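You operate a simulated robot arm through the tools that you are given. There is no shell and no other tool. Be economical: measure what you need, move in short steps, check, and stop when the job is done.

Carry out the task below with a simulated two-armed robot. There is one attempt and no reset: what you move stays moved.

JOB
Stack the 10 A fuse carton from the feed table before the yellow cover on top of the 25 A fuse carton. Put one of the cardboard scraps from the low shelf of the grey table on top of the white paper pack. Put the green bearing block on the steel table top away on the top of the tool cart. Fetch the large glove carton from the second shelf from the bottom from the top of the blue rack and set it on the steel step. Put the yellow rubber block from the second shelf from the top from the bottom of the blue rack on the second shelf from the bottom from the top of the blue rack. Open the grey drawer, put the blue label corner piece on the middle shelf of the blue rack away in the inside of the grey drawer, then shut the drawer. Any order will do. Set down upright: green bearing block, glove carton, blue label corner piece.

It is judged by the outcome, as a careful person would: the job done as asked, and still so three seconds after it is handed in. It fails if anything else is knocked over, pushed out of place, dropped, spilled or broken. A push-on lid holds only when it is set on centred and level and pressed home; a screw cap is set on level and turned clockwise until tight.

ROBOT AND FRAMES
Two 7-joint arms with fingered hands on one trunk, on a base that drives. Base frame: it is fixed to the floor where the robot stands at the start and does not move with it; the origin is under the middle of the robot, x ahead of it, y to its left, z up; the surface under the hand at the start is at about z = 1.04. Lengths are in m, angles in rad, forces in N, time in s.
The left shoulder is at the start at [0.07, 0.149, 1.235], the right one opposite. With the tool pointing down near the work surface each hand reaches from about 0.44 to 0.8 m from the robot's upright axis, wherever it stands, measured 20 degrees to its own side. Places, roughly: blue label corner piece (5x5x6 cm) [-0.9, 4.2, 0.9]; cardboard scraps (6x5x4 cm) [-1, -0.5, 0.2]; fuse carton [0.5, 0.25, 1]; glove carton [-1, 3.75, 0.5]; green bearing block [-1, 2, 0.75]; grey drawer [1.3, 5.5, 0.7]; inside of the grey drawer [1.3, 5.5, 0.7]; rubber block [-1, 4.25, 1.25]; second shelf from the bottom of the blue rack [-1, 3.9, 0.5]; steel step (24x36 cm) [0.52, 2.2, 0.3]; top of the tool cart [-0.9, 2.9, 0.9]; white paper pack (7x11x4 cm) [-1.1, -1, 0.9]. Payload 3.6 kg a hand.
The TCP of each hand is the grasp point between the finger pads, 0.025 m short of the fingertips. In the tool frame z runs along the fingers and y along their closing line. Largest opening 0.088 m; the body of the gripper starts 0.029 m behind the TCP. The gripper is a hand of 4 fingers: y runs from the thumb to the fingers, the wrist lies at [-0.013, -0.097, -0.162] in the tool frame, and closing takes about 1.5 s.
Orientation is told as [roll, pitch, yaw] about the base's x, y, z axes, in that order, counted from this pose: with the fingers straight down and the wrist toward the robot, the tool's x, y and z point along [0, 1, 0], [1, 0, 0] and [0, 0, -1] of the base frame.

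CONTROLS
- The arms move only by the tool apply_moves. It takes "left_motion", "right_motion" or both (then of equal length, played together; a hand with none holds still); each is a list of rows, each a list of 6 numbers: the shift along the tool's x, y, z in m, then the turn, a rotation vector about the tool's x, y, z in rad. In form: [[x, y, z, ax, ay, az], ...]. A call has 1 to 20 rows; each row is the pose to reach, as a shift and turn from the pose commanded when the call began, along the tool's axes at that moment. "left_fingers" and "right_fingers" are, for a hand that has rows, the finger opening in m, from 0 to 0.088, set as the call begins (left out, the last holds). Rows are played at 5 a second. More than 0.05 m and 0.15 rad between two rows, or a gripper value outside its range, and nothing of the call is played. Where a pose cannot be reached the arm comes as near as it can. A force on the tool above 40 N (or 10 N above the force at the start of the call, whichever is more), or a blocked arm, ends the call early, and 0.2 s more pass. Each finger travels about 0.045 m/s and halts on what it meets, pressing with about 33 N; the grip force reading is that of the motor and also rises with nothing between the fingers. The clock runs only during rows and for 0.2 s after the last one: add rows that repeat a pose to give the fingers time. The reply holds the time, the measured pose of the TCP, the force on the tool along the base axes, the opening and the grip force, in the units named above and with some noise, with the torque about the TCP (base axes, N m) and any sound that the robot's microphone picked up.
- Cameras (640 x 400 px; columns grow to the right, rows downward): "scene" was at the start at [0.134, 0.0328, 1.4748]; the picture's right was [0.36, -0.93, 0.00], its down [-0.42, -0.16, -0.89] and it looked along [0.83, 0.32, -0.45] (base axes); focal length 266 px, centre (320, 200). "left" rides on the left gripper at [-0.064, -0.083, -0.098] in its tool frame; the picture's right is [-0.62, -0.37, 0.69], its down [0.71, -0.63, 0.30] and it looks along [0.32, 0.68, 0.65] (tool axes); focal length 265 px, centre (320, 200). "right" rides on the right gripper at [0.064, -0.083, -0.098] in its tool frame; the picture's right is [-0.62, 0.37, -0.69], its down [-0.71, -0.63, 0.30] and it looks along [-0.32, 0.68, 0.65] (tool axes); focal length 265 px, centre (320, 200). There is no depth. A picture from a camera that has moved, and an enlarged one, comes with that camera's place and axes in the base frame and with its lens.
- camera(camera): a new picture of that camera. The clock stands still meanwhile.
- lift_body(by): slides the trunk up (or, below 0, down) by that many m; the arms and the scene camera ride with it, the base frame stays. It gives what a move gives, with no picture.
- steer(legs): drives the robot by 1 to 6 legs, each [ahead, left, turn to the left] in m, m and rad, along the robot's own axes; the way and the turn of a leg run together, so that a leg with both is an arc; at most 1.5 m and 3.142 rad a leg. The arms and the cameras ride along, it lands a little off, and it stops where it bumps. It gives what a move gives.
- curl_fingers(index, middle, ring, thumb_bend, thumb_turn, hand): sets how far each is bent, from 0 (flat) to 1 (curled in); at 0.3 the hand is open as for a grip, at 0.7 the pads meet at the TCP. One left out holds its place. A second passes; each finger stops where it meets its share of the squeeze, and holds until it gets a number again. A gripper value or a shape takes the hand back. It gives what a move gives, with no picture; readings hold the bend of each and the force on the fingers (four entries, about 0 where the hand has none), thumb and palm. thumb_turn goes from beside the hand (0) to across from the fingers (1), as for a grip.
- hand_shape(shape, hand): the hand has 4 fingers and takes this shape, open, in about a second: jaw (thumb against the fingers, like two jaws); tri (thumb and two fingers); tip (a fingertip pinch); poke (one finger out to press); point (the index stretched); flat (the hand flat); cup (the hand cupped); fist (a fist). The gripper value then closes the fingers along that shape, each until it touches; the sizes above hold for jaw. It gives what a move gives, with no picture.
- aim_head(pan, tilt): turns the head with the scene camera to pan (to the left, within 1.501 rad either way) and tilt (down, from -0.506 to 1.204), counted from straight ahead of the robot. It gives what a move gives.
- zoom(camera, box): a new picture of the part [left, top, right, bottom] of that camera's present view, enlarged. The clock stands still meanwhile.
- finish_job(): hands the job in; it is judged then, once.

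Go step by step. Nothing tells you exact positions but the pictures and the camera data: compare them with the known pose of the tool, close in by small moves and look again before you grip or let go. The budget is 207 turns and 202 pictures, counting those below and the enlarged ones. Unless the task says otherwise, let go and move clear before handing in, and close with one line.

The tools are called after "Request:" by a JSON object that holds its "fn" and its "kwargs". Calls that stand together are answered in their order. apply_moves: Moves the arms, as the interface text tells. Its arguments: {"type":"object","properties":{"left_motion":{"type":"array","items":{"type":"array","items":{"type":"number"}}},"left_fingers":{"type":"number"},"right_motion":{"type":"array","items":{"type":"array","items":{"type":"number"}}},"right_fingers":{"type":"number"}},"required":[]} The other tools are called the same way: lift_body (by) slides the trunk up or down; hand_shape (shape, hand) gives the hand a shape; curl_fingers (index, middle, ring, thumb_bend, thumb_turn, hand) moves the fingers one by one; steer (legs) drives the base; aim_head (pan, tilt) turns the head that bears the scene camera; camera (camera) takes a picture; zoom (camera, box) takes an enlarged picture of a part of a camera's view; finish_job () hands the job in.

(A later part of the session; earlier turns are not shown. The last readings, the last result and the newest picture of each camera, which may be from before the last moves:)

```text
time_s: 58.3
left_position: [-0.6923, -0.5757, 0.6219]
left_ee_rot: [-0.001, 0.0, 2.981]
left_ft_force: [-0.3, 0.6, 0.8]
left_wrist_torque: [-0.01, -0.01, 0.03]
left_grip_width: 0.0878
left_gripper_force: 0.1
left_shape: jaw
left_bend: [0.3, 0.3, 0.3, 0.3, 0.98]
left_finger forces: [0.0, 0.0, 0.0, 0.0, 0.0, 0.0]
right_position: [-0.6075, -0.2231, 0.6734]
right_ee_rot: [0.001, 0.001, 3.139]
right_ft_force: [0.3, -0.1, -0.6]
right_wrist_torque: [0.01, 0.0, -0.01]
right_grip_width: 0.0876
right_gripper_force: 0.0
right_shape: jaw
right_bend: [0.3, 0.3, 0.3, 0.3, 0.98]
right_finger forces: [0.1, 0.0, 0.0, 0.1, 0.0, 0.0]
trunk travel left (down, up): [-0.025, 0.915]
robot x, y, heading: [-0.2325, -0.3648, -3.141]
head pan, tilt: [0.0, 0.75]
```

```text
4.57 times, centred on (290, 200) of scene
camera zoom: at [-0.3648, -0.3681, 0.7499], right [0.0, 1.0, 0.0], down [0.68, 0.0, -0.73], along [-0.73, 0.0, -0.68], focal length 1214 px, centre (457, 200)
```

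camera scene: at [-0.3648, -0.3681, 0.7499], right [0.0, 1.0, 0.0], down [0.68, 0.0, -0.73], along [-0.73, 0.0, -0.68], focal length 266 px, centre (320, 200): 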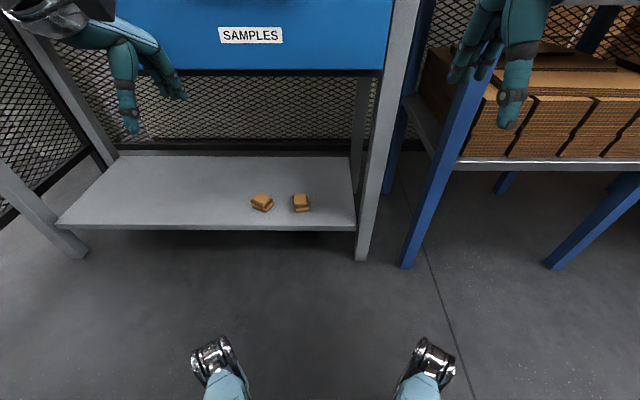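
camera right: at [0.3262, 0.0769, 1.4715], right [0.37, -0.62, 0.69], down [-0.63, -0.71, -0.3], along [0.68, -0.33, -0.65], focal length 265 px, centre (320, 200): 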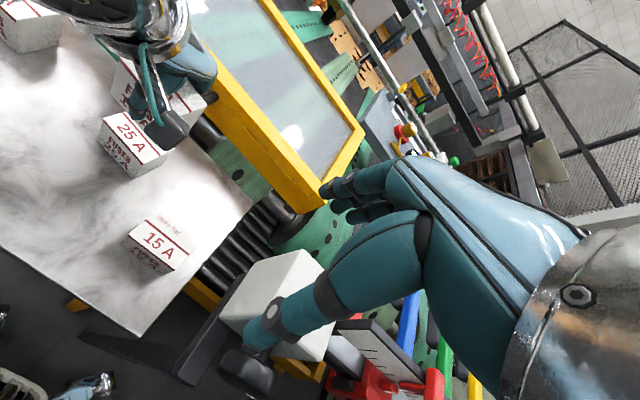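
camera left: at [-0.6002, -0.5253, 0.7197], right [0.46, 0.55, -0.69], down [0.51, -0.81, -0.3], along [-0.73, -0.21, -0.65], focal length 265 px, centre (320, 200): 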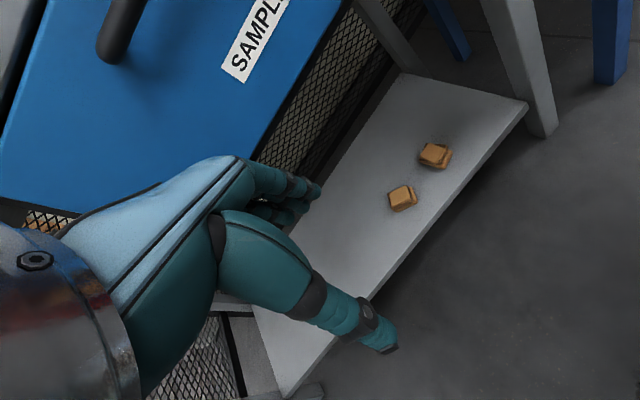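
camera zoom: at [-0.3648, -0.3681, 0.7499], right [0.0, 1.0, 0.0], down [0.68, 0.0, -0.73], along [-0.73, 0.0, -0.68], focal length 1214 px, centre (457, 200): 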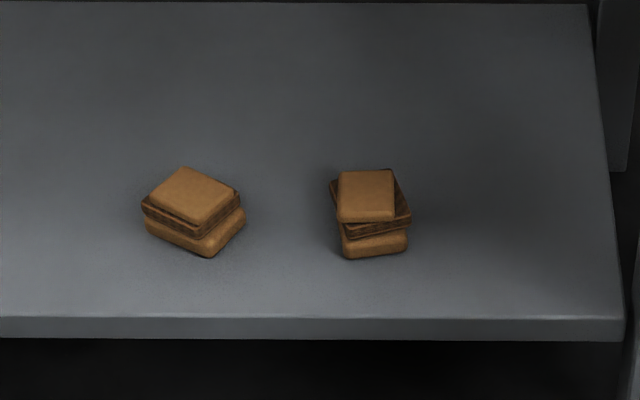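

The left scrap's top is at [-0.961, -0.545, 0.202], with its short side turned about 30°. I'll lower the left hand in front of the shelf, turned to match.

Request:
{"fn": "apply_moves", "kwargs": {"left_motion": [[0, 0, 0.045, 0, 0, 0.045], [0, 0, 0.09, 0, 0, 0.09], [0, 0, 0.135, 0, 0, 0.135], [0, 0, 0.18, 0, 0, 0.18], [0, 0, 0.225, 0, 0, 0.225], [0, 0, 0.27, 0, 0, 0.27], [0, 0, 0.31, 0, 0, 0.31], [0, 0, 0.345, 0, 0, 0.34], [0, 0, 0.345, 0, 0, 0.34]]}}

Request:
{"fn": "steer", "kwargs": {"legs": [[0.06, 0, 0]]}}

Request:
{"fn": "camera", "kwargs": {"camera": "scene"}}

Request:
{"fn": "camera", "kwargs": {"camera": "left"}}

```text
time_s: 60.3
left_position: [-0.6938, -0.577, 0.2754]
left_ee_rot: [-0.001, 0.001, 2.64]
left_ft_force: [0.5, -0.6, 0.7]
left_wrist_torque: [0.0, 0.03, 0.01]
left_grip_width: 0.0877
left_gripper_force: 0.0
left_shape: jaw
left_bend: [0.3, 0.3, 0.3, 0.3, 0.98]
left_finger forces: [0.1, 0.0, 0.0, 0.0, 0.0, 0.0]
right_position: [-0.6082, -0.2225, 0.6725]
right_ee_rot: [-0.001, 0.002, 3.141]
right_ft_force: [-0.6, 1.4, 0.1]
right_wrist_torque: [0.0, 0.01, 0.01]
right_grip_width: 0.0876
right_gripper_force: 0.0
right_shape: jaw
right_bend: [0.3, 0.3, 0.3, 0.3, 0.98]
right_finger forces: [0.0, 0.0, 0.0, 0.0, 0.0, 0.0]
trunk travel left (down, up): [-0.025, 0.915]
robot x, y, heading: [-0.2289, -0.3678, -3.143]
head pan, tilt: [0.0, 0.75]
```

```text
time_s: 61.8
left_position: [-0.753, -0.576, 0.2767]
left_ee_rot: [0.0, 0.0, 2.641]
left_ft_force: [-0.6, 0.2, -0.5]
left_wrist_torque: [0.01, -0.02, -0.01]
left_grip_width: 0.0876
left_gripper_force: 0.1
left_shape: jaw
left_bend: [0.3, 0.3, 0.3, 0.3, 0.98]
left_finger forces: [0.0, 0.0, 0.1, 0.0, 0.0, 0.0]
right_position: [-0.6671, -0.2232, 0.6738]
right_ee_rot: [-0.001, 0.0, 3.141]
right_ft_force: [-0.1, -0.4, -0.1]
right_wrist_torque: [-0.05, 0.02, 0.0]
right_grip_width: 0.0875
right_gripper_force: 0.1
right_shape: jaw
right_bend: [0.3, 0.3, 0.3, 0.3, 0.98]
right_finger forces: [0.0, 0.0, 0.1, 0.1, 0.0, 0.0]
trunk travel left (down, up): [-0.025, 0.915]
robot x, y, heading: [-0.2935, -0.3687, -3.144]
head pan, tilt: [0.0, 0.75]
```

```text
171 pictures are left
camera scene: at [-0.428, -0.3683, 0.7498], right [0.0, 1.0, 0.0], down [0.68, 0.0, -0.73], along [-0.73, 0.0, -0.68], focal length 266 px, centre (320, 200)
```

scene: 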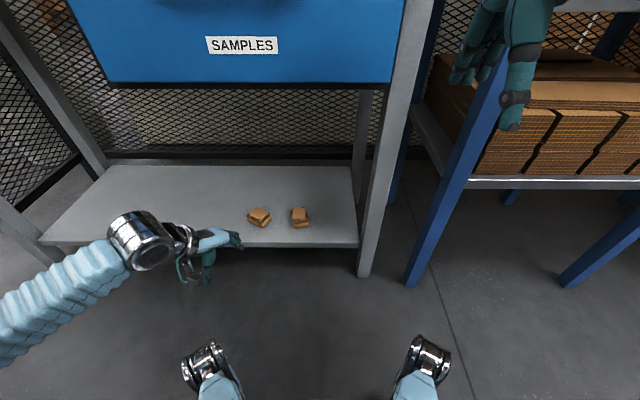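

```text
170 pictures are left
camera left: at [-0.6496, -0.5587, 0.3754], right [0.62, 0.37, -0.69], down [0.21, -0.93, -0.3], along [-0.76, 0.04, -0.65], focal length 265 px, centre (320, 200)
```

left: 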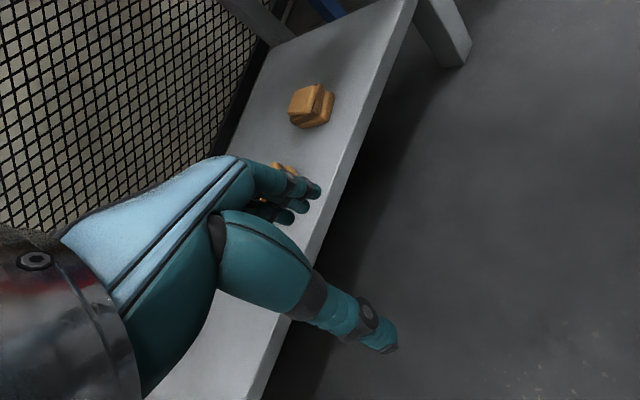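

I'll move forward to above the scrap at the present height.

Request:
{"fn": "apply_moves", "kwargs": {"left_motion": [[0.0135, 0.039, 0, 0, 0, 0], [0.027, 0.078, 0, 0, 0, 0], [0.04, 0.117, 0, 0, 0, 0], [0.054, 0.1566, 0, 0, 0, 0], [0.0674, 0.1957, 0, 0, 0, 0], [0.0674, 0.1957, 0, 0, 0, 0]]}}

Request:
{"fn": "zoom", "kwargs": {"camera": "scene", "box": [180, 140, 380, 260]}}

Request:
{"fn": "camera", "kwargs": {"camera": "left"}}

```text
time_s: 63.1
left_position: [-0.9582, -0.5404, 0.2769]
left_ee_rot: [0.002, 0.0, 2.642]
left_ft_force: [-0.4, 0.1, -0.2]
left_wrist_torque: [-0.01, -0.01, -0.02]
left_grip_width: 0.0878
left_gripper_force: 0.1
left_shape: jaw
left_bend: [0.3, 0.3, 0.3, 0.3, 0.98]
left_finger forces: [0.1, 0.0, 0.0, 0.0, 0.0, 0.1]
right_position: [-0.6673, -0.2241, 0.673]
right_ee_rot: [0.0, 0.0, 3.142]
right_ft_force: [-0.7, 0.3, -0.1]
right_wrist_torque: [-0.01, -0.03, 0.02]
right_grip_width: 0.0879
right_gripper_force: 0.0
right_shape: jaw
right_bend: [0.3, 0.3, 0.3, 0.3, 0.98]
right_finger forces: [0.0, 0.1, 0.0, 0.1, 0.0, 0.1]
trunk travel left (down, up): [-0.025, 0.915]
robot x, y, heading: [-0.2923, -0.3642, -3.14]
head pan, tilt: [0.0, 0.75]
```

```text
3.20 times, centred on (280, 200) of scene
camera zoom: at [-0.4279, -0.3681, 0.7498], right [0.0, 1.0, 0.0], down [0.68, 0.0, -0.73], along [-0.73, 0.0, -0.68], focal length 850 px, centre (448, 200)
```

zoom: 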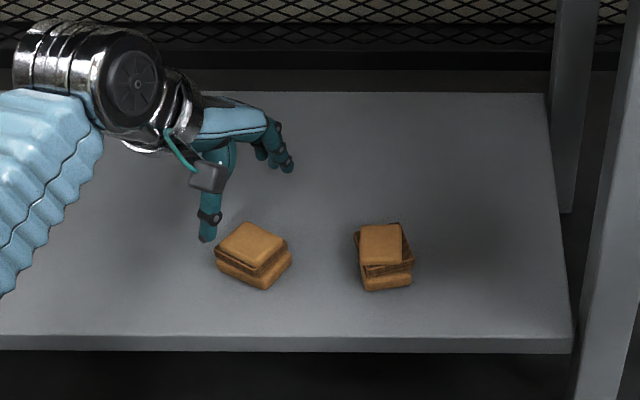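

```text
168 pictures are left
camera left: at [-0.8538, -0.5232, 0.3755], right [0.62, 0.37, -0.69], down [0.21, -0.93, -0.3], along [-0.76, 0.04, -0.65], focal length 265 px, centre (320, 200)
```

left: 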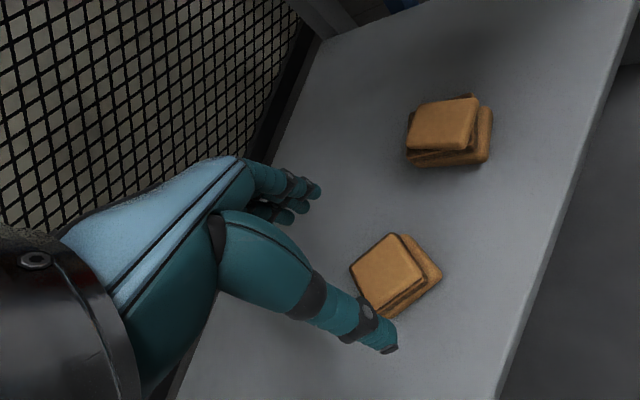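

The hand is centred above the scrap. I'll lower it and close.

Request:
{"fn": "apply_moves", "kwargs": {"left_motion": [[0.002, 0, 0.03, 0, 0, 0], [0.002, 0, 0.06, 0, 0, 0], [0.002, 0, 0.079, 0, 0, 0], [0.002, 0, 0.079, 0, 0, 0]]}}

Request:
{"fn": "apply_moves", "kwargs": {"left_motion": [[0, 0, 0, 0, 0, 0], [0, 0, 0, 0, 0, 0], [0, 0, 0, 0, 0, 0], [0, 0, 0, 0, 0, 0], [0, 0, 0, 0, 0, 0], [0, 0, 0, 0, 0, 0], [0, 0, 0, 0, 0, 0], [0, 0, 0, 0, 0, 0]], "left_fingers": 0.0}}

Request:
{"fn": "camera", "kwargs": {"camera": "left"}}

Request:
{"fn": "zoom", "kwargs": {"camera": "scene", "box": [180, 140, 380, 260]}}

```text
time_s: 64.2
left_position: [-0.9597, -0.5424, 0.1985]
left_ee_rot: [0.0, 0.0, 2.641]
left_ft_force: [-0.2, 0.4, 0.0]
left_wrist_torque: [-0.01, 0.01, 0.02]
left_grip_width: 0.0879
left_gripper_force: 0.0
left_shape: jaw
left_bend: [0.3, 0.3, 0.3, 0.3, 0.98]
left_finger forces: [0.0, 0.0, 0.0, 0.0, 0.1, 0.0]
right_position: [-0.6676, -0.2232, 0.6736]
right_ee_rot: [-0.001, -0.001, 3.142]
right_ft_force: [0.4, -0.6, -0.3]
right_wrist_torque: [0.01, -0.04, 0.0]
right_grip_width: 0.0877
right_gripper_force: 0.1
right_shape: jaw
right_bend: [0.3, 0.3, 0.3, 0.3, 0.98]
right_finger forces: [0.0, 0.0, 0.1, 0.1, 0.0, 0.1]
trunk travel left (down, up): [-0.025, 0.915]
robot x, y, heading: [-0.2929, -0.3712, -3.139]
head pan, tilt: [0.0, 0.75]
```

```text
time_s: 66.0
left_position: [-0.9596, -0.5401, 0.1987]
left_ee_rot: [0.0, 0.002, 2.639]
left_ft_force: [-0.5, -0.3, 0.0]
left_wrist_torque: [0.02, 0.01, -0.01]
left_grip_width: 0.0389
left_gripper_force: 32.9
left_shape: jaw
left_bend: [0.74, 0.51, 0.5, 0.69, 0.99]
left_finger forces: [17.0, 9.2, 4.2, 0.0, 30.2, 0.1]
right_position: [-0.667, -0.2236, 0.6732]
right_ee_rot: [0.001, 0.0, 3.141]
right_ft_force: [-0.3, 0.4, 0.0]
right_wrist_torque: [-0.03, -0.01, 0.0]
right_grip_width: 0.0877
right_gripper_force: 0.0
right_shape: jaw
right_bend: [0.3, 0.3, 0.3, 0.3, 0.98]
right_finger forces: [0.0, 0.0, 0.0, 0.0, 0.1, 0.1]
trunk travel left (down, up): [-0.025, 0.915]
robot x, y, heading: [-0.2952, -0.369, -3.139]
head pan, tilt: [0.0, 0.75]
```

```text
167 pictures are left
camera left: at [-0.8557, -0.5245, 0.2971], right [0.62, 0.37, -0.69], down [0.21, -0.93, -0.3], along [-0.76, 0.04, -0.65], focal length 265 px, centre (320, 200)
```

left: 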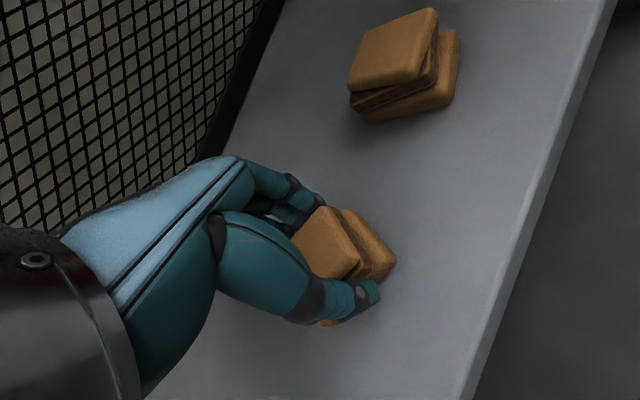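

```text
3.20 times, centred on (280, 200) of scene
camera zoom: at [-0.4279, -0.3683, 0.7498], right [0.0, 1.0, 0.0], down [0.68, 0.0, -0.73], along [-0.73, 0.0, -0.68], focal length 850 px, centre (448, 200)
```

zoom: 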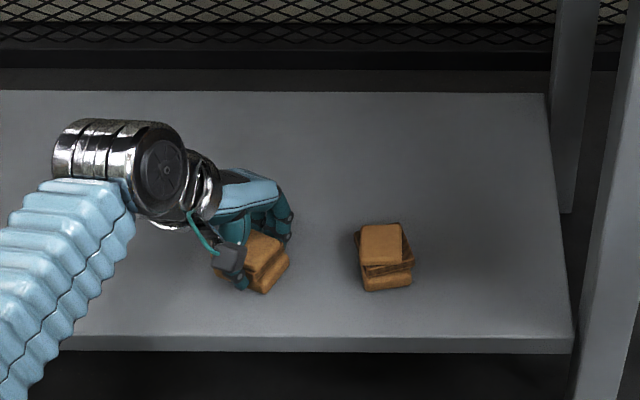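

Gripped. I'll lift it, withdraw it from under the table and look.

Request:
{"fn": "apply_moves", "kwargs": {"left_motion": [[0, 0, -0.03, 0, 0, 0], [0, 0, -0.07, 0, 0, 0], [-0.0135, -0.039, -0.09, 0, 0, 0], [-0.027, -0.078, -0.09, 0, 0, 0], [-0.04, -0.117, -0.09, 0, 0, 0], [-0.054, -0.157, -0.09, 0, 0, 0], [-0.067, -0.196, -0.09, 0, 0, 0], [-0.067, -0.196, -0.09, 0, 0, 0]]}}

Request:
{"fn": "steer", "kwargs": {"legs": [[-0.12, 0, 0]]}}

Request:
{"fn": "camera", "kwargs": {"camera": "left"}}

Request:
{"fn": "camera", "kwargs": {"camera": "scene"}}

```text
time_s: 67.8
left_position: [-0.7519, -0.5797, 0.2868]
left_ee_rot: [-0.002, 0.001, 2.641]
left_ft_force: [-0.3, 0.0, -0.4]
left_wrist_torque: [0.02, 0.02, -0.01]
left_grip_width: 0.0386
left_gripper_force: 33.3
left_shape: jaw
left_bend: [0.74, 0.51, 0.5, 0.69, 0.99]
left_finger forces: [17.2, 9.0, 4.1, 0.0, 30.3, 0.0]
right_position: [-0.6666, -0.2236, 0.6725]
right_ee_rot: [0.001, 0.0, 3.142]
right_ft_force: [0.6, 0.4, -0.3]
right_wrist_torque: [0.01, -0.01, -0.03]
right_grip_width: 0.0878
right_gripper_force: 0.0
right_shape: jaw
right_bend: [0.3, 0.3, 0.3, 0.3, 0.98]
right_finger forces: [0.1, 0.1, 0.0, 0.1, 0.0, 0.0]
trunk travel left (down, up): [-0.025, 0.915]
robot x, y, heading: [-0.2921, -0.3688, -3.139]
head pan, tilt: [0.0, 0.75]
```

```text
time_s: 69.9
left_position: [-0.6367, -0.579, 0.2859]
left_ee_rot: [0.0, 0.001, 2.64]
left_ft_force: [0.0, 0.4, -0.4]
left_wrist_torque: [0.02, 0.02, 0.03]
left_grip_width: 0.0387
left_gripper_force: 33.3
left_shape: jaw
left_bend: [0.74, 0.51, 0.5, 0.69, 0.99]
left_finger forces: [17.2, 9.0, 4.1, 0.0, 30.3, 0.0]
right_position: [-0.5499, -0.2222, 0.6743]
right_ee_rot: [-0.001, 0.001, 3.14]
right_ft_force: [-1.6, -0.9, -0.5]
right_wrist_torque: [0.02, 0.02, 0.04]
right_grip_width: 0.0876
right_gripper_force: 0.1
right_shape: jaw
right_bend: [0.3, 0.3, 0.3, 0.3, 0.98]
right_finger forces: [0.1, 0.0, 0.0, 0.0, 0.0, 0.1]
trunk travel left (down, up): [-0.025, 0.915]
robot x, y, heading: [-0.1714, -0.3676, -3.14]
head pan, tilt: [0.0, 0.75]
```

```text
165 pictures are left
camera left: at [-0.5327, -0.5617, 0.386], right [0.62, 0.37, -0.69], down [0.21, -0.93, -0.3], along [-0.76, 0.04, -0.65], focal length 265 px, centre (320, 200)
```

left: 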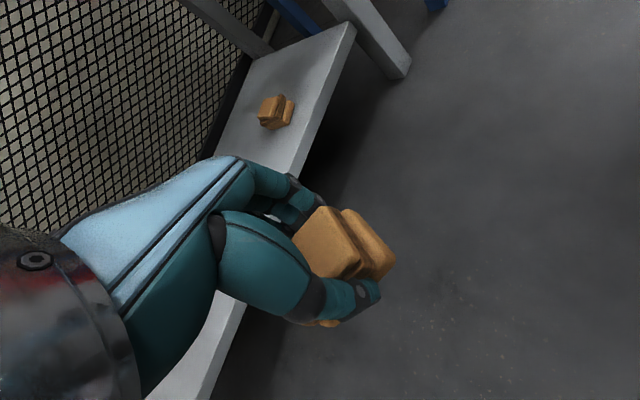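

```text
164 pictures are left
camera scene: at [-0.3077, -0.368, 0.7498], right [0.0, 1.0, 0.0], down [0.68, 0.0, -0.73], along [-0.73, 0.0, -0.68], focal length 266 px, centre (320, 200)
```

scene: 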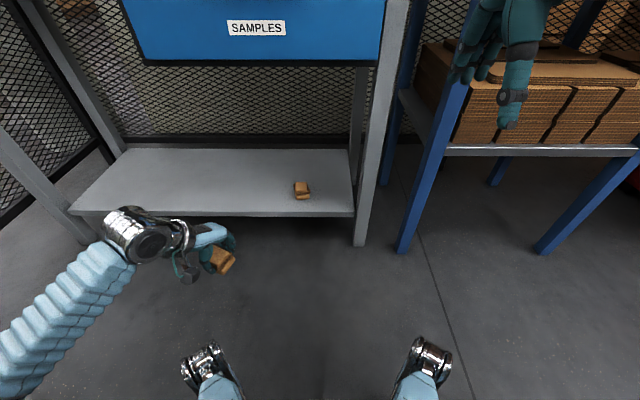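

The scrap is held securely. I'll raise the trunk and slide left to face the paper pack.

Request:
{"fn": "lift_body", "kwargs": {"by": 0.4}}

Request:
{"fn": "lift_body", "kwargs": {"by": 0.4}}

Request:
{"fn": "steer", "kwargs": {"legs": [[0, 0.42, 0]]}}

Request:
{"fn": "camera", "kwargs": {"camera": "scene"}}

Request:
{"fn": "camera", "kwargs": {"camera": "left"}}

```text
time_s: 73.7
left_position: [-0.6379, -0.579, 0.6868]
left_ee_rot: [0.001, 0.0, 2.639]
left_ft_force: [-0.8, -0.6, -0.2]
left_wrist_torque: [0.02, 0.0, 0.03]
left_grip_width: 0.0385
left_gripper_force: 33.1
left_shape: jaw
left_bend: [0.74, 0.52, 0.5, 0.69, 0.99]
left_finger forces: [17.2, 9.1, 4.1, 0.0, 30.3, 0.0]
right_position: [-0.5514, -0.2235, 1.0727]
right_ee_rot: [0.001, -0.002, 3.14]
right_ft_force: [-0.9, 0.3, 0.0]
right_wrist_torque: [0.01, -0.02, 0.01]
right_grip_width: 0.0876
right_gripper_force: 0.3
right_shape: jaw
right_bend: [0.3, 0.3, 0.3, 0.3, 0.98]
right_finger forces: [0.0, 0.0, 0.0, 0.1, 0.0, 0.0]
trunk travel left (down, up): [-0.425, 0.515]
robot x, y, heading: [-0.1748, -0.3686, -3.137]
head pan, tilt: [0.0, 0.75]
```

```text
time_s: 77.6
left_position: [-0.6364, -0.5793, 1.0874]
left_ee_rot: [0.0, 0.001, 2.639]
left_ft_force: [-0.2, 0.2, 0.2]
left_wrist_torque: [0.0, -0.04, -0.01]
left_grip_width: 0.0385
left_gripper_force: 32.5
left_shape: jaw
left_bend: [0.74, 0.52, 0.5, 0.69, 0.99]
left_finger forces: [17.2, 9.0, 4.0, 0.0, 30.3, 0.0]
right_position: [-0.5497, -0.2227, 1.4732]
right_ee_rot: [0.0, -0.001, 3.139]
right_ft_force: [0.1, -1.1, -0.8]
right_wrist_torque: [-0.02, 0.01, 0.0]
right_grip_width: 0.0876
right_gripper_force: 0.1
right_shape: jaw
right_bend: [0.3, 0.3, 0.3, 0.3, 0.98]
right_finger forces: [0.0, 0.0, 0.1, 0.0, 0.0, 0.1]
trunk travel left (down, up): [-0.825, 0.115]
robot x, y, heading: [-0.17, -0.3664, -3.141]
head pan, tilt: [0.0, 0.75]
```

```text
time_s: 83.5
left_position: [-0.6349, -1.0014, 1.0878]
left_ee_rot: [0.002, -0.001, 2.64]
left_ft_force: [0.1, 0.2, 0.0]
left_wrist_torque: [0.0, -0.01, -0.01]
left_grip_width: 0.0385
left_gripper_force: 33.5
left_shape: jaw
left_bend: [0.74, 0.52, 0.5, 0.69, 0.99]
left_finger forces: [17.3, 9.0, 4.1, 0.0, 30.3, 0.1]
right_position: [-0.5488, -0.6448, 1.4731]
right_ee_rot: [0.001, -0.001, 3.138]
right_ft_force: [0.0, 0.0, -0.2]
right_wrist_torque: [-0.02, 0.0, -0.03]
right_grip_width: 0.0876
right_gripper_force: 0.1
right_shape: jaw
right_bend: [0.3, 0.3, 0.3, 0.3, 0.98]
right_finger forces: [0.0, 0.0, 0.0, 0.0, 0.0, 0.1]
trunk travel left (down, up): [-0.825, 0.115]
robot x, y, heading: [-0.1715, -0.7934, -3.141]
head pan, tilt: [0.0, 0.75]
```

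```text
163 pictures are left
camera scene: at [-0.3067, -0.7908, 1.5499], right [0.0, 1.0, 0.0], down [0.68, 0.0, -0.73], along [-0.73, 0.0, -0.68], focal length 266 px, centre (320, 200)
```

scene: 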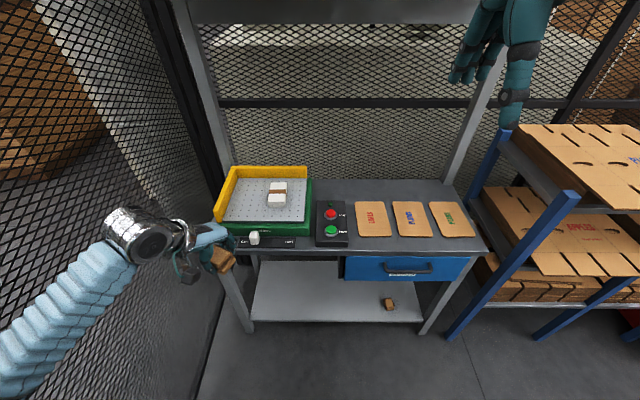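

```text
162 pictures are left
camera left: at [-0.5317, -0.9841, 1.1866], right [0.62, 0.37, -0.69], down [0.21, -0.93, -0.3], along [-0.76, 0.04, -0.65], focal length 265 px, centre (320, 200)
```

left: 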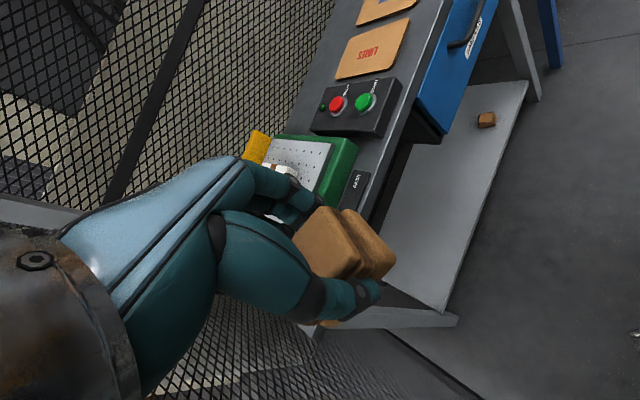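

The paper pack is on the green tray near [-1.07, -0.95]. I'll drive closer and zoom in on it.

Request:
{"fn": "steer", "kwargs": {"legs": [[0.22, -0.05, 0]]}}

Request:
{"fn": "zoom", "kwargs": {"camera": "scene", "box": [180, 130, 340, 250]}}

Request:
{"fn": "camera", "kwargs": {"camera": "right"}}

Request:
{"fn": "camera", "kwargs": {"camera": "left"}}

```text
time_s: 86.9
left_position: [-0.8536, -0.9576, 1.0857]
left_ee_rot: [-0.001, 0.0, 2.643]
left_ft_force: [-0.1, 0.8, 0.2]
left_wrist_torque: [-0.02, -0.03, 0.0]
left_grip_width: 0.0386
left_gripper_force: 33.3
left_shape: jaw
left_bend: [0.74, 0.52, 0.5, 0.69, 0.99]
left_finger forces: [17.3, 9.0, 4.1, 0.0, 30.4, 0.0]
right_position: [-0.7692, -0.6028, 1.4727]
right_ee_rot: [-0.002, -0.001, -3.142]
right_ft_force: [1.0, -0.6, 0.3]
right_wrist_torque: [0.02, -0.03, 0.01]
right_grip_width: 0.0879
right_gripper_force: 0.1
right_shape: jaw
right_bend: [0.3, 0.3, 0.3, 0.3, 0.98]
right_finger forces: [0.0, 0.0, 0.0, 0.1, 0.0, 0.0]
trunk travel left (down, up): [-0.825, 0.115]
robot x, y, heading: [-0.3907, -0.7458, -3.138]
head pan, tilt: [0.0, 0.75]
```

```text
3.33 times, centred on (260, 190) of scene
camera zoom: at [-0.529, -0.7482, 1.5497], right [0.0, 1.0, 0.0], down [0.68, 0.0, -0.73], along [-0.73, 0.0, -0.68], focal length 885 px, centre (520, 233)
```

zoom: 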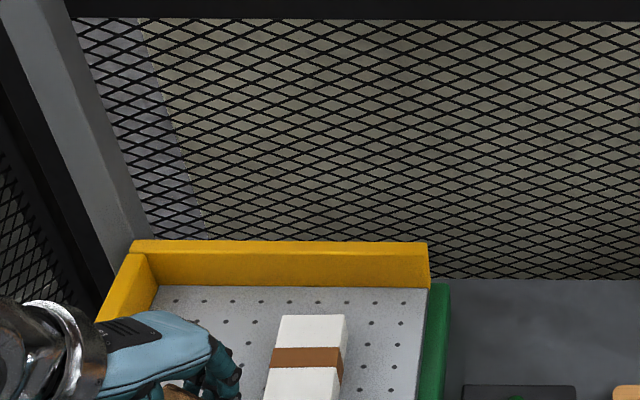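

```text
160 pictures are left
camera right: at [-0.6856, -0.6671, 1.5722], right [-0.37, 0.62, 0.69], down [0.63, 0.72, -0.3], along [-0.68, 0.32, -0.65], focal length 265 px, centre (320, 200)
```

right: 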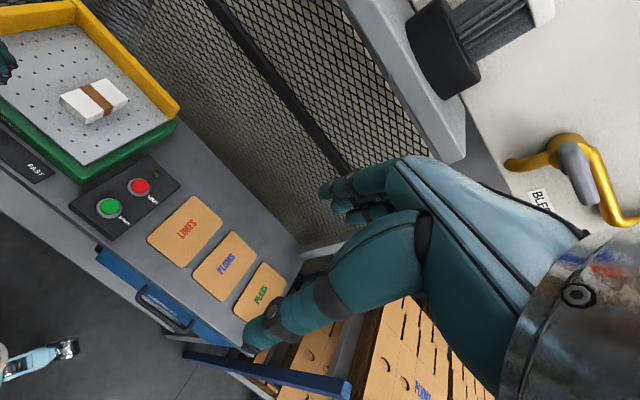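

```text
159 pictures are left
camera left: at [-0.7507, -0.9411, 1.1853], right [0.62, 0.37, -0.69], down [0.21, -0.93, -0.31], along [-0.76, 0.04, -0.65], focal length 265 px, centre (320, 200)
```

left: 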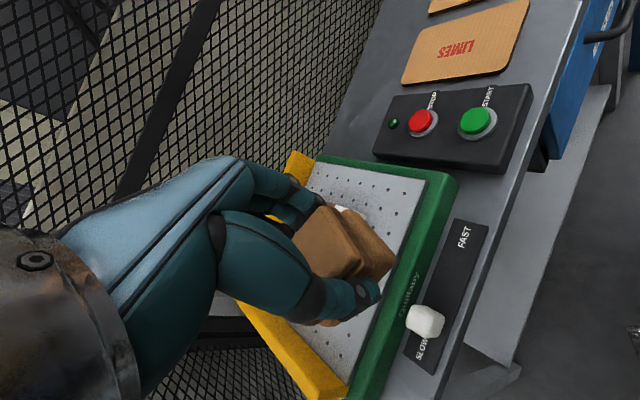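

I'll tilt the head down toward the pack to measure it.

Request:
{"fn": "aim_head", "kwargs": {"pan": 0.35, "tilt": 0.9}}

Request:
{"fn": "camera", "kwargs": {"camera": "scene"}}

Request:
{"fn": "zoom", "kwargs": {"camera": "right", "box": [0, 20, 240, 170]}}

```text
time_s: 87.7
left_position: [-0.8537, -0.9546, 1.0867]
left_ee_rot: [0.0, 0.0, 2.642]
left_ft_force: [0.3, -0.2, 0.4]
left_wrist_torque: [0.01, 0.0, 0.02]
left_grip_width: 0.0383
left_gripper_force: 33.2
left_shape: jaw
left_bend: [0.74, 0.52, 0.5, 0.69, 0.99]
left_finger forces: [17.2, 9.1, 4.1, 0.0, 30.4, 0.0]
right_position: [-0.768, -0.5991, 1.4729]
right_ee_rot: [-0.001, 0.0, -3.14]
right_ft_force: [-0.5, 0.1, 0.0]
right_wrist_torque: [0.03, -0.02, -0.01]
right_grip_width: 0.0877
right_gripper_force: 0.1
right_shape: jaw
right_bend: [0.3, 0.3, 0.3, 0.3, 0.98]
right_finger forces: [0.0, 0.0, 0.1, 0.0, 0.0, 0.1]
trunk travel left (down, up): [-0.825, 0.115]
robot x, y, heading: [-0.3946, -0.7459, -3.143]
head pan, tilt: [0.351, 0.901]
```

```text
158 pictures are left
camera scene: at [-0.5153, -0.77, 1.538], right [-0.35, 0.94, 0.0], down [0.73, 0.27, -0.62], along [-0.58, -0.22, -0.78], focal length 266 px, centre (320, 200)
```

scene: 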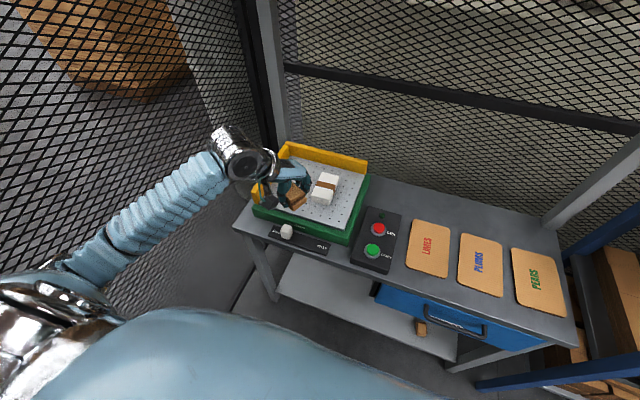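

```text
2.67 times, centred on (120, 95) of right
camera zoom: at [-0.6839, -0.663, 1.5723], right [-0.37, 0.62, 0.69], down [0.63, 0.72, -0.31], along [-0.68, 0.32, -0.65], focal length 708 px, centre (853, 480)
```

zoom: 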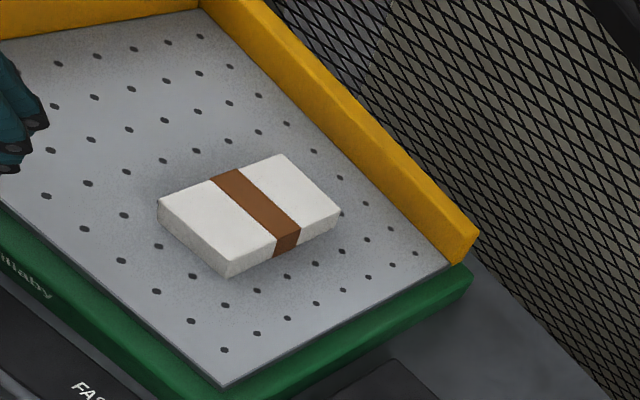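

The pack's top centre is [-1.050, -0.952, 0.904], with its long side along x. I'll carry the scrap above it, turning the hand square to the pack.

Request:
{"fn": "apply_moves", "kwargs": {"left_motion": [[0.016, 0.029, 0.0, 0, 0, -0.083], [0.032, 0.058, 0.02, 0, 0, -0.167], [0.049, 0.088, 0.04, 0, 0, -0.25], [0.065, 0.117, 0.06, 0, 0, -0.333], [0.081, 0.146, 0.08, 0, 0, -0.417], [0.0974, 0.1758, 0.1, 0, 0, -0.5], [0.0974, 0.1758, 0.1, 0, 0, -0.5]]}}

Request:
{"fn": "zoom", "kwargs": {"camera": "scene", "box": [220, 110, 420, 250]}}

Request:
{"fn": "zoom", "kwargs": {"camera": "right", "box": [0, 20, 240, 170]}}

Request:
{"fn": "camera", "kwargs": {"camera": "left"}}

```text
time_s: 89.3
left_position: [-1.0537, -0.9575, 0.9866]
left_ee_rot: [0.002, -0.001, -3.139]
left_ft_force: [0.5, -0.2, 0.4]
left_wrist_torque: [0.02, -0.01, 0.0]
left_grip_width: 0.0388
left_gripper_force: 33.0
left_shape: jaw
left_bend: [0.74, 0.52, 0.51, 0.69, 0.98]
left_finger forces: [17.2, 8.8, 4.1, 0.0, 30.3, 0.0]
right_position: [-0.7672, -0.6004, 1.4739]
right_ee_rot: [0.0, -0.001, -3.139]
right_ft_force: [-0.6, 0.6, -1.2]
right_wrist_torque: [0.01, -0.03, 0.02]
right_grip_width: 0.088
right_gripper_force: 0.0
right_shape: jaw
right_bend: [0.3, 0.3, 0.3, 0.3, 0.98]
right_finger forces: [0.1, 0.0, 0.1, 0.1, 0.1, 0.0]
trunk travel left (down, up): [-0.825, 0.115]
robot x, y, heading: [-0.3905, -0.7444, -3.143]
head pan, tilt: [0.351, 0.901]
```

```text
2.86 times, centred on (320, 180) of scene
camera zoom: at [-0.5148, -0.7718, 1.538], right [-0.35, 0.94, 0.0], down [0.73, 0.27, -0.62], along [-0.58, -0.22, -0.78], focal length 759 px, centre (320, 257)
```

zoom: 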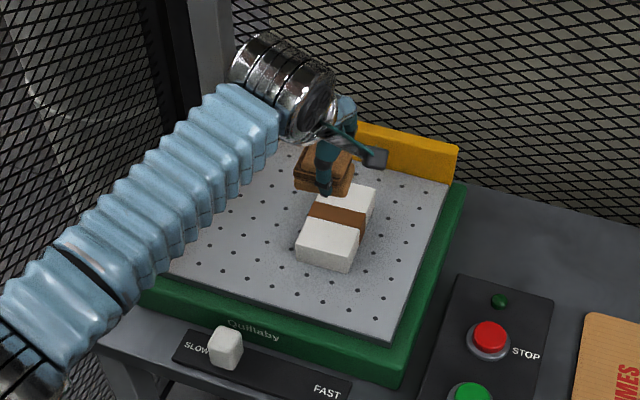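

```text
2.67 times, centred on (120, 95) of right
camera zoom: at [-0.6834, -0.6647, 1.5725], right [-0.37, 0.62, 0.69], down [0.63, 0.72, -0.3], along [-0.68, 0.32, -0.65], focal length 708 px, centre (853, 480)
```

zoom: 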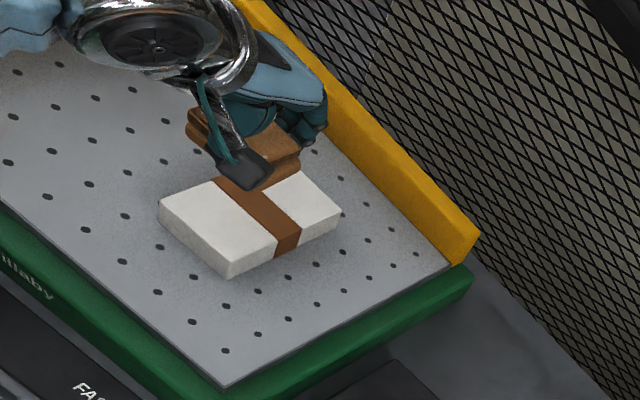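

```text
154 pictures are left
camera left: at [-0.9709, -0.8922, 1.0856], right [0.37, 0.62, -0.69], down [0.63, -0.71, -0.31], along [-0.68, -0.33, -0.65], focal length 265 px, centre (320, 200)
```

left: 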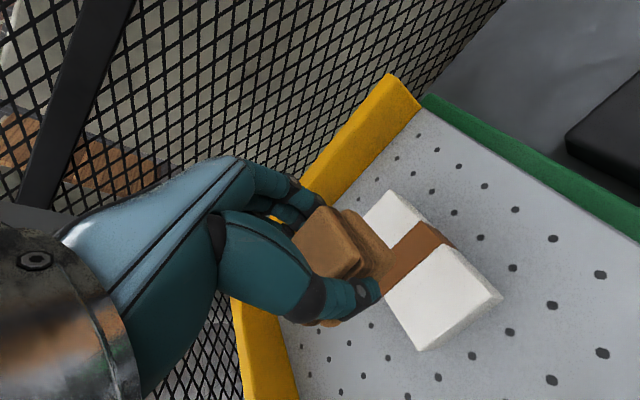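

The scrap is about 1.3 cm too far toward -y. I'll correct that and lower it close to the pack.

Request:
{"fn": "apply_moves", "kwargs": {"left_motion": [[-0.013, 0.008, 0.005, 0, 0, 0], [-0.013, 0.008, 0.025, 0, 0, 0], [-0.013, 0.008, 0.038, 0, 0, 0], [-0.013, 0.008, 0.038, 0, 0, 0]]}}

Request:
{"fn": "zoom", "kwargs": {"camera": "scene", "box": [260, 130, 400, 230]}}

Request:
{"fn": "zoom", "kwargs": {"camera": "right", "box": [30, 40, 190, 140]}}

```text
time_s: 90.3
left_position: [-1.0624, -0.9431, 0.9489]
left_ee_rot: [0.0, 0.0, -3.138]
left_ft_force: [-0.4, 0.0, 0.7]
left_wrist_torque: [0.0, 0.01, 0.01]
left_grip_width: 0.0385
left_gripper_force: 32.9
left_shape: jaw
left_bend: [0.74, 0.52, 0.51, 0.69, 0.98]
left_finger forces: [17.3, 8.8, 4.1, 0.0, 30.4, 0.0]
right_position: [-0.7691, -0.5981, 1.4722]
right_ee_rot: [-0.001, 0.0, -3.14]
right_ft_force: [0.4, -0.2, -0.7]
right_wrist_torque: [0.0, -0.02, 0.01]
right_grip_width: 0.0877
right_gripper_force: 0.1
right_shape: jaw
right_bend: [0.3, 0.3, 0.3, 0.3, 0.98]
right_finger forces: [0.1, 0.0, 0.0, 0.1, 0.0, 0.1]
trunk travel left (down, up): [-0.825, 0.115]
robot x, y, heading: [-0.3922, -0.7449, -3.139]
head pan, tilt: [0.351, 0.901]
```

```text
4.00 times, centred on (330, 180) of scene
camera zoom: at [-0.5168, -0.7699, 1.5378], right [-0.35, 0.94, 0.0], down [0.74, 0.27, -0.62], along [-0.58, -0.22, -0.78], focal length 1062 px, centre (280, 280)
```

zoom: 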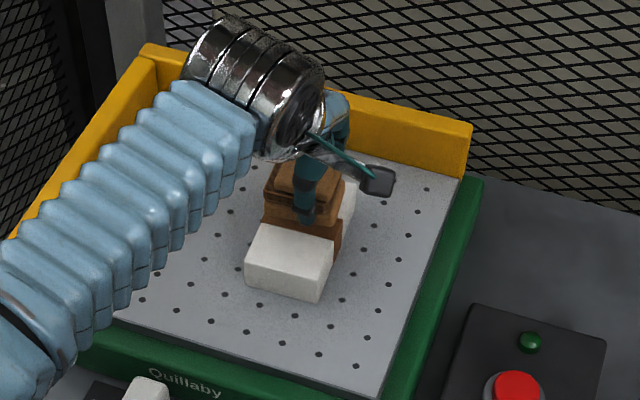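

```text
4.00 times, centred on (110, 90) of right
camera zoom: at [-0.6854, -0.6628, 1.572], right [-0.37, 0.62, 0.69], down [0.63, 0.72, -0.3], along [-0.68, 0.32, -0.65], focal length 1062 px, centre (1160, 640)
```

zoom: 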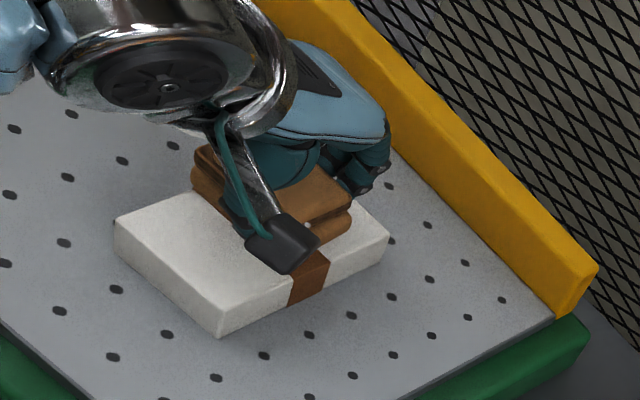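

The scrap is centred sideways but a bit toward the far end. I'll shift it 1 cm nearer and ease down to contact.

Request:
{"fn": "apply_moves", "kwargs": {"left_motion": [[0, -0.01, 0, 0, 0, 0], [0, -0.01, 0.005, 0, 0, 0], [0, -0.01, 0.0075, 0, 0, 0], [0, -0.01, 0.0095, 0, 0, 0], [0, -0.01, 0.0095, 0, 0, 0]]}}

Request:
{"fn": "zoom", "kwargs": {"camera": "right", "box": [30, 40, 190, 140]}}

```text
time_s: 91.5
left_position: [-1.0518, -0.9446, 0.939]
left_ee_rot: [0.0, 0.001, -3.141]
left_ft_force: [-0.3, 0.2, -0.5]
left_wrist_torque: [0.0, -0.02, -0.01]
left_grip_width: 0.0384
left_gripper_force: 32.7
left_shape: jaw
left_bend: [0.74, 0.52, 0.51, 0.69, 0.98]
left_finger forces: [17.3, 8.9, 4.1, 0.0, 30.4, 0.1]
right_position: [-0.768, -0.5999, 1.4741]
right_ee_rot: [-0.001, -0.001, -3.14]
right_ft_force: [0.5, -0.4, 0.0]
right_wrist_torque: [0.03, 0.0, -0.01]
right_grip_width: 0.0877
right_gripper_force: 0.0
right_shape: jaw
right_bend: [0.3, 0.3, 0.3, 0.3, 0.98]
right_finger forces: [0.1, 0.0, 0.0, 0.0, 0.0, 0.0]
trunk travel left (down, up): [-0.825, 0.115]
robot x, y, heading: [-0.3972, -0.7407, -3.136]
head pan, tilt: [0.351, 0.901]
```

```text
4.00 times, centred on (110, 90) of right
camera zoom: at [-0.6842, -0.6642, 1.5723], right [-0.37, 0.62, 0.69], down [0.63, 0.72, -0.3], along [-0.68, 0.32, -0.65], focal length 1062 px, centre (1160, 640)
```

zoom: 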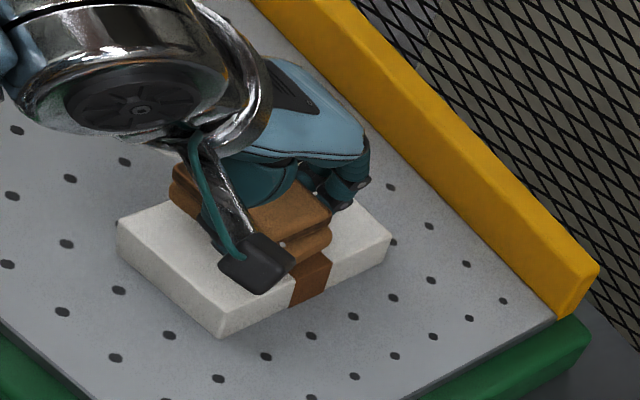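

No contact yet, so I'll ease down a few millimetres more.

Request:
{"fn": "apply_moves", "kwargs": {"left_motion": [[0, 0, 0.0015, 0, 0, 0], [0, 0, 0.003, 0, 0, 0], [0, 0, 0.0045, 0, 0, 0], [0, 0, 0.0045, 0, 0, 0]]}}

Request:
{"fn": "zoom", "kwargs": {"camera": "right", "box": [30, 40, 190, 140]}}

```text
time_s: 92.5
left_position: [-1.0522, -0.9442, 0.9353]
left_ee_rot: [-0.001, -0.002, -3.14]
left_ft_force: [1.1, 0.1, 0.9]
left_wrist_torque: [-0.01, 0.0, -0.01]
left_grip_width: 0.0384
left_gripper_force: 32.8
left_shape: jaw
left_bend: [0.74, 0.52, 0.51, 0.69, 0.98]
left_finger forces: [17.4, 8.9, 4.2, 0.0, 30.3, 0.0]
right_position: [-0.768, -0.6007, 1.4726]
right_ee_rot: [-0.002, 0.0, -3.14]
right_ft_force: [-0.3, 0.2, -0.8]
right_wrist_torque: [0.01, 0.05, 0.01]
right_grip_width: 0.0879
right_gripper_force: 0.1
right_shape: jaw
right_bend: [0.3, 0.3, 0.3, 0.3, 0.98]
right_finger forces: [0.0, 0.1, 0.0, 0.1, 0.0, 0.0]
trunk travel left (down, up): [-0.825, 0.115]
robot x, y, heading: [-0.3936, -0.7458, -3.135]
head pan, tilt: [0.351, 0.901]
```

```text
4.00 times, centred on (110, 90) of right
camera zoom: at [-0.6848, -0.664, 1.5721], right [-0.37, 0.62, 0.69], down [0.63, 0.72, -0.3], along [-0.68, 0.32, -0.65], focal length 1062 px, centre (1160, 640)
```

zoom: 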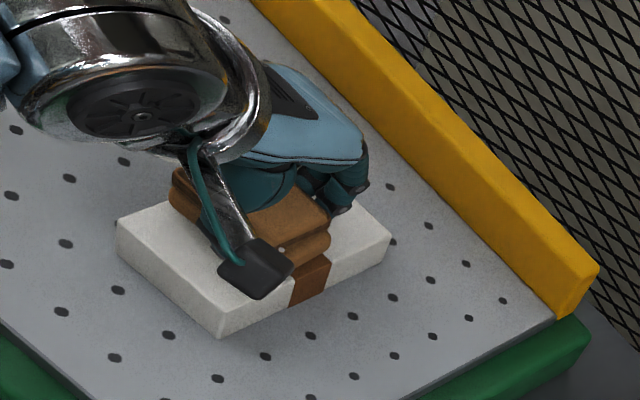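

It looks nearly touching. I'll go a touch further and watch the force.

Request:
{"fn": "apply_moves", "kwargs": {"left_motion": [[0, 0, 0.0015, 0, 0, 0], [0, 0, 0.003, 0, 0, 0], [0, 0, 0.003, 0, 0, 0]]}}

```text
time_s: 93.3
left_position: [-1.0521, -0.9445, 0.9328]
left_ee_rot: [-0.001, -0.001, -3.141]
left_ft_force: [-0.4, -0.3, -0.6]
left_wrist_torque: [0.01, -0.01, 0.0]
left_grip_width: 0.0387
left_gripper_force: 33.3
left_shape: jaw
left_bend: [0.74, 0.52, 0.51, 0.69, 0.98]
left_finger forces: [17.3, 8.9, 4.1, 0.0, 30.2, 0.1]
right_position: [-0.767, -0.6008, 1.4721]
right_ee_rot: [-0.001, 0.001, -3.138]
right_ft_force: [-0.2, 0.2, 0.4]
right_wrist_torque: [0.02, -0.01, 0.02]
right_grip_width: 0.0876
right_gripper_force: 0.1
right_shape: jaw
right_bend: [0.3, 0.3, 0.3, 0.3, 0.98]
right_finger forces: [0.0, 0.1, 0.1, 0.0, 0.0, 0.0]
trunk travel left (down, up): [-0.825, 0.115]
robot x, y, heading: [-0.3955, -0.7425, -3.135]
head pan, tilt: [0.351, 0.901]
```

Request:
{"fn": "apply_moves", "kwargs": {"left_motion": [[0, 0, 0.0015, 0, 0, 0], [0, 0, 0.003, 0, 0, 0], [0, 0, 0.0045, 0, 0, 0], [0, 0, 0.0045, 0, 0, 0]]}}

Request:
{"fn": "zoom", "kwargs": {"camera": "right", "box": [50, 50, 150, 130]}}

Request:
{"fn": "zoom", "kwargs": {"camera": "scene", "box": [280, 140, 380, 220]}}

```text
time_s: 94.3
left_position: [-1.0527, -0.9443, 0.9268]
left_ee_rot: [0.001, -0.001, -3.14]
left_ft_force: [-0.6, 0.3, -0.4]
left_wrist_torque: [-0.02, 0.0, 0.01]
left_grip_width: 0.0386
left_gripper_force: 33.4
left_shape: jaw
left_bend: [0.74, 0.52, 0.51, 0.69, 0.98]
left_finger forces: [17.2, 9.0, 4.2, 0.1, 30.3, 0.0]
right_position: [-0.7696, -0.5994, 1.4737]
right_ee_rot: [-0.001, -0.001, -3.139]
right_ft_force: [0.4, 1.2, 0.0]
right_wrist_torque: [0.01, 0.01, 0.02]
right_grip_width: 0.0878
right_gripper_force: 0.0
right_shape: jaw
right_bend: [0.3, 0.3, 0.3, 0.3, 0.98]
right_finger forces: [0.0, 0.0, 0.0, 0.0, 0.1, 0.1]
trunk travel left (down, up): [-0.825, 0.115]
robot x, y, heading: [-0.3923, -0.7461, -3.136]
head pan, tilt: [0.351, 0.901]
```

```text
5.00 times, centred on (100, 90) of right
camera zoom: at [-0.6848, -0.6638, 1.5721], right [-0.37, 0.62, 0.69], down [0.63, 0.72, -0.3], along [-0.68, 0.32, -0.65], focal length 1327 px, centre (1420, 750)
```

zoom: 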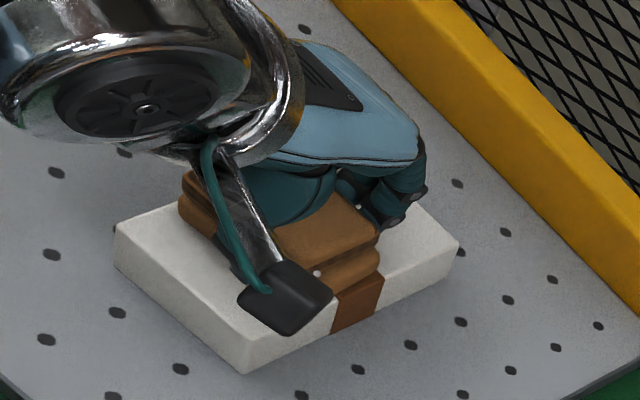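

```text
5.00 times, centred on (330, 180) of scene
camera zoom: at [-0.5162, -0.7709, 1.5379], right [-0.35, 0.94, 0.0], down [0.73, 0.27, -0.62], along [-0.58, -0.22, -0.78], focal length 1328 px, centre (270, 300)
```

zoom: 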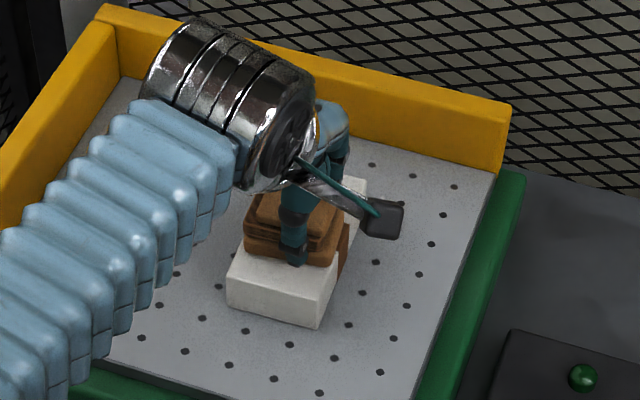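

Request:
{"fn": "apply_moves", "kwargs": {"left_motion": [[0, 0, 0.0015, 0, 0, 0], [0, 0, 0.003, 0, 0, 0], [0, 0, 0.0045, 0, 0, 0], [0, 0, 0.0045, 0, 0, 0]]}}

Request:
{"fn": "zoom", "kwargs": {"camera": "right", "box": [50, 50, 150, 130]}}

```text
time_s: 95.3
left_position: [-1.0524, -0.9445, 0.9259]
left_ee_rot: [0.0, -0.006, -3.141]
left_ft_force: [-1.2, -1.7, 13.7]
left_wrist_torque: [-0.05, -0.15, -0.05]
left_grip_width: 0.0389
left_gripper_force: 33.3
left_shape: jaw
left_bend: [0.74, 0.52, 0.51, 0.69, 0.98]
left_finger forces: [18.5, 10.0, 4.7, 0.0, 31.6, 0.0]
right_position: [-0.7661, -0.5992, 1.4741]
right_ee_rot: [0.0, -0.003, -3.139]
right_ft_force: [0.2, 0.3, -0.2]
right_wrist_torque: [0.03, 0.04, -0.04]
right_grip_width: 0.0877
right_gripper_force: 0.0
right_shape: jaw
right_bend: [0.3, 0.3, 0.3, 0.3, 0.98]
right_finger forces: [0.0, 0.0, 0.0, 0.0, 0.1, 0.0]
trunk travel left (down, up): [-0.825, 0.115]
robot x, y, heading: [-0.3933, -0.7447, -3.14]
head pan, tilt: [0.351, 0.901]
```

```text
5.00 times, centred on (100, 90) of right
camera zoom: at [-0.6822, -0.6634, 1.5728], right [-0.37, 0.62, 0.69], down [0.63, 0.72, -0.31], along [-0.69, 0.32, -0.65], focal length 1327 px, centre (1420, 750)
```

zoom: 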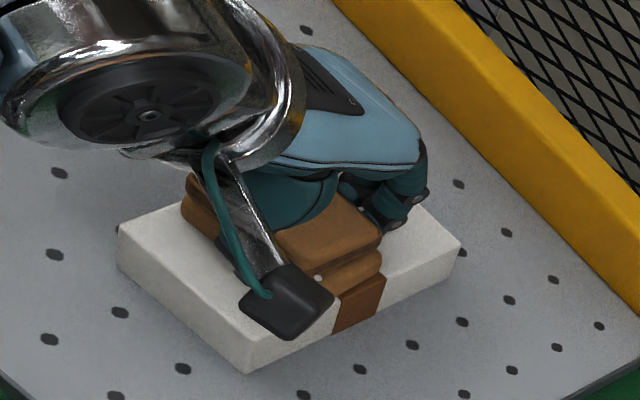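

It made contact at 13.7 N. I'll lift 3 mm, nudge 5 mm toward -y to centre it, and set it down lightly.

Request:
{"fn": "apply_moves", "kwargs": {"left_motion": [[0, 0, -0.004, 0, 0, 0], [0.005, 0, -0.005, 0, 0, 0], [0.005, 0, -0.003, 0, 0, 0], [0.005, 0, -0.0015, 0, 0, 0], [0.005, 0, -0.0015, 0, 0, 0]]}}

Request:
{"fn": "zoom", "kwargs": {"camera": "right", "box": [50, 50, 150, 130]}}

```text
time_s: 96.5
left_position: [-1.0515, -0.9488, 0.9265]
left_ee_rot: [0.001, -0.003, -3.14]
left_ft_force: [2.2, 2.3, 7.2]
left_wrist_torque: [0.02, -0.16, -0.01]
left_grip_width: 0.0388
left_gripper_force: 33.5
left_shape: jaw
left_bend: [0.74, 0.52, 0.52, 0.69, 0.97]
left_finger forces: [17.4, 8.6, 4.0, 0.1, 32.2, 0.0]
right_position: [-0.766, -0.5992, 1.4741]
right_ee_rot: [0.0, -0.002, -3.142]
right_ft_force: [0.2, 0.0, 0.7]
right_wrist_torque: [0.04, -0.02, 0.03]
right_grip_width: 0.0876
right_gripper_force: 0.1
right_shape: jaw
right_bend: [0.3, 0.3, 0.3, 0.3, 0.98]
right_finger forces: [0.1, 0.0, 0.0, 0.0, 0.0, 0.0]
trunk travel left (down, up): [-0.825, 0.115]
robot x, y, heading: [-0.395, -0.7461, -3.136]
head pan, tilt: [0.351, 0.901]
```

```text
5.00 times, centred on (100, 90) of right
camera zoom: at [-0.6825, -0.663, 1.5726], right [-0.37, 0.62, 0.69], down [0.63, 0.72, -0.31], along [-0.69, 0.32, -0.65], focal length 1327 px, centre (1420, 750)
```

zoom: 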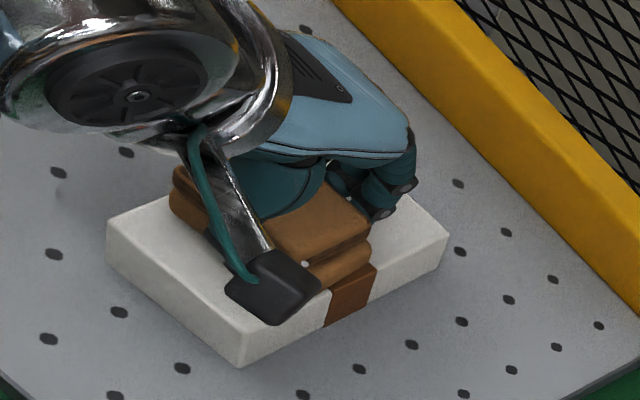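

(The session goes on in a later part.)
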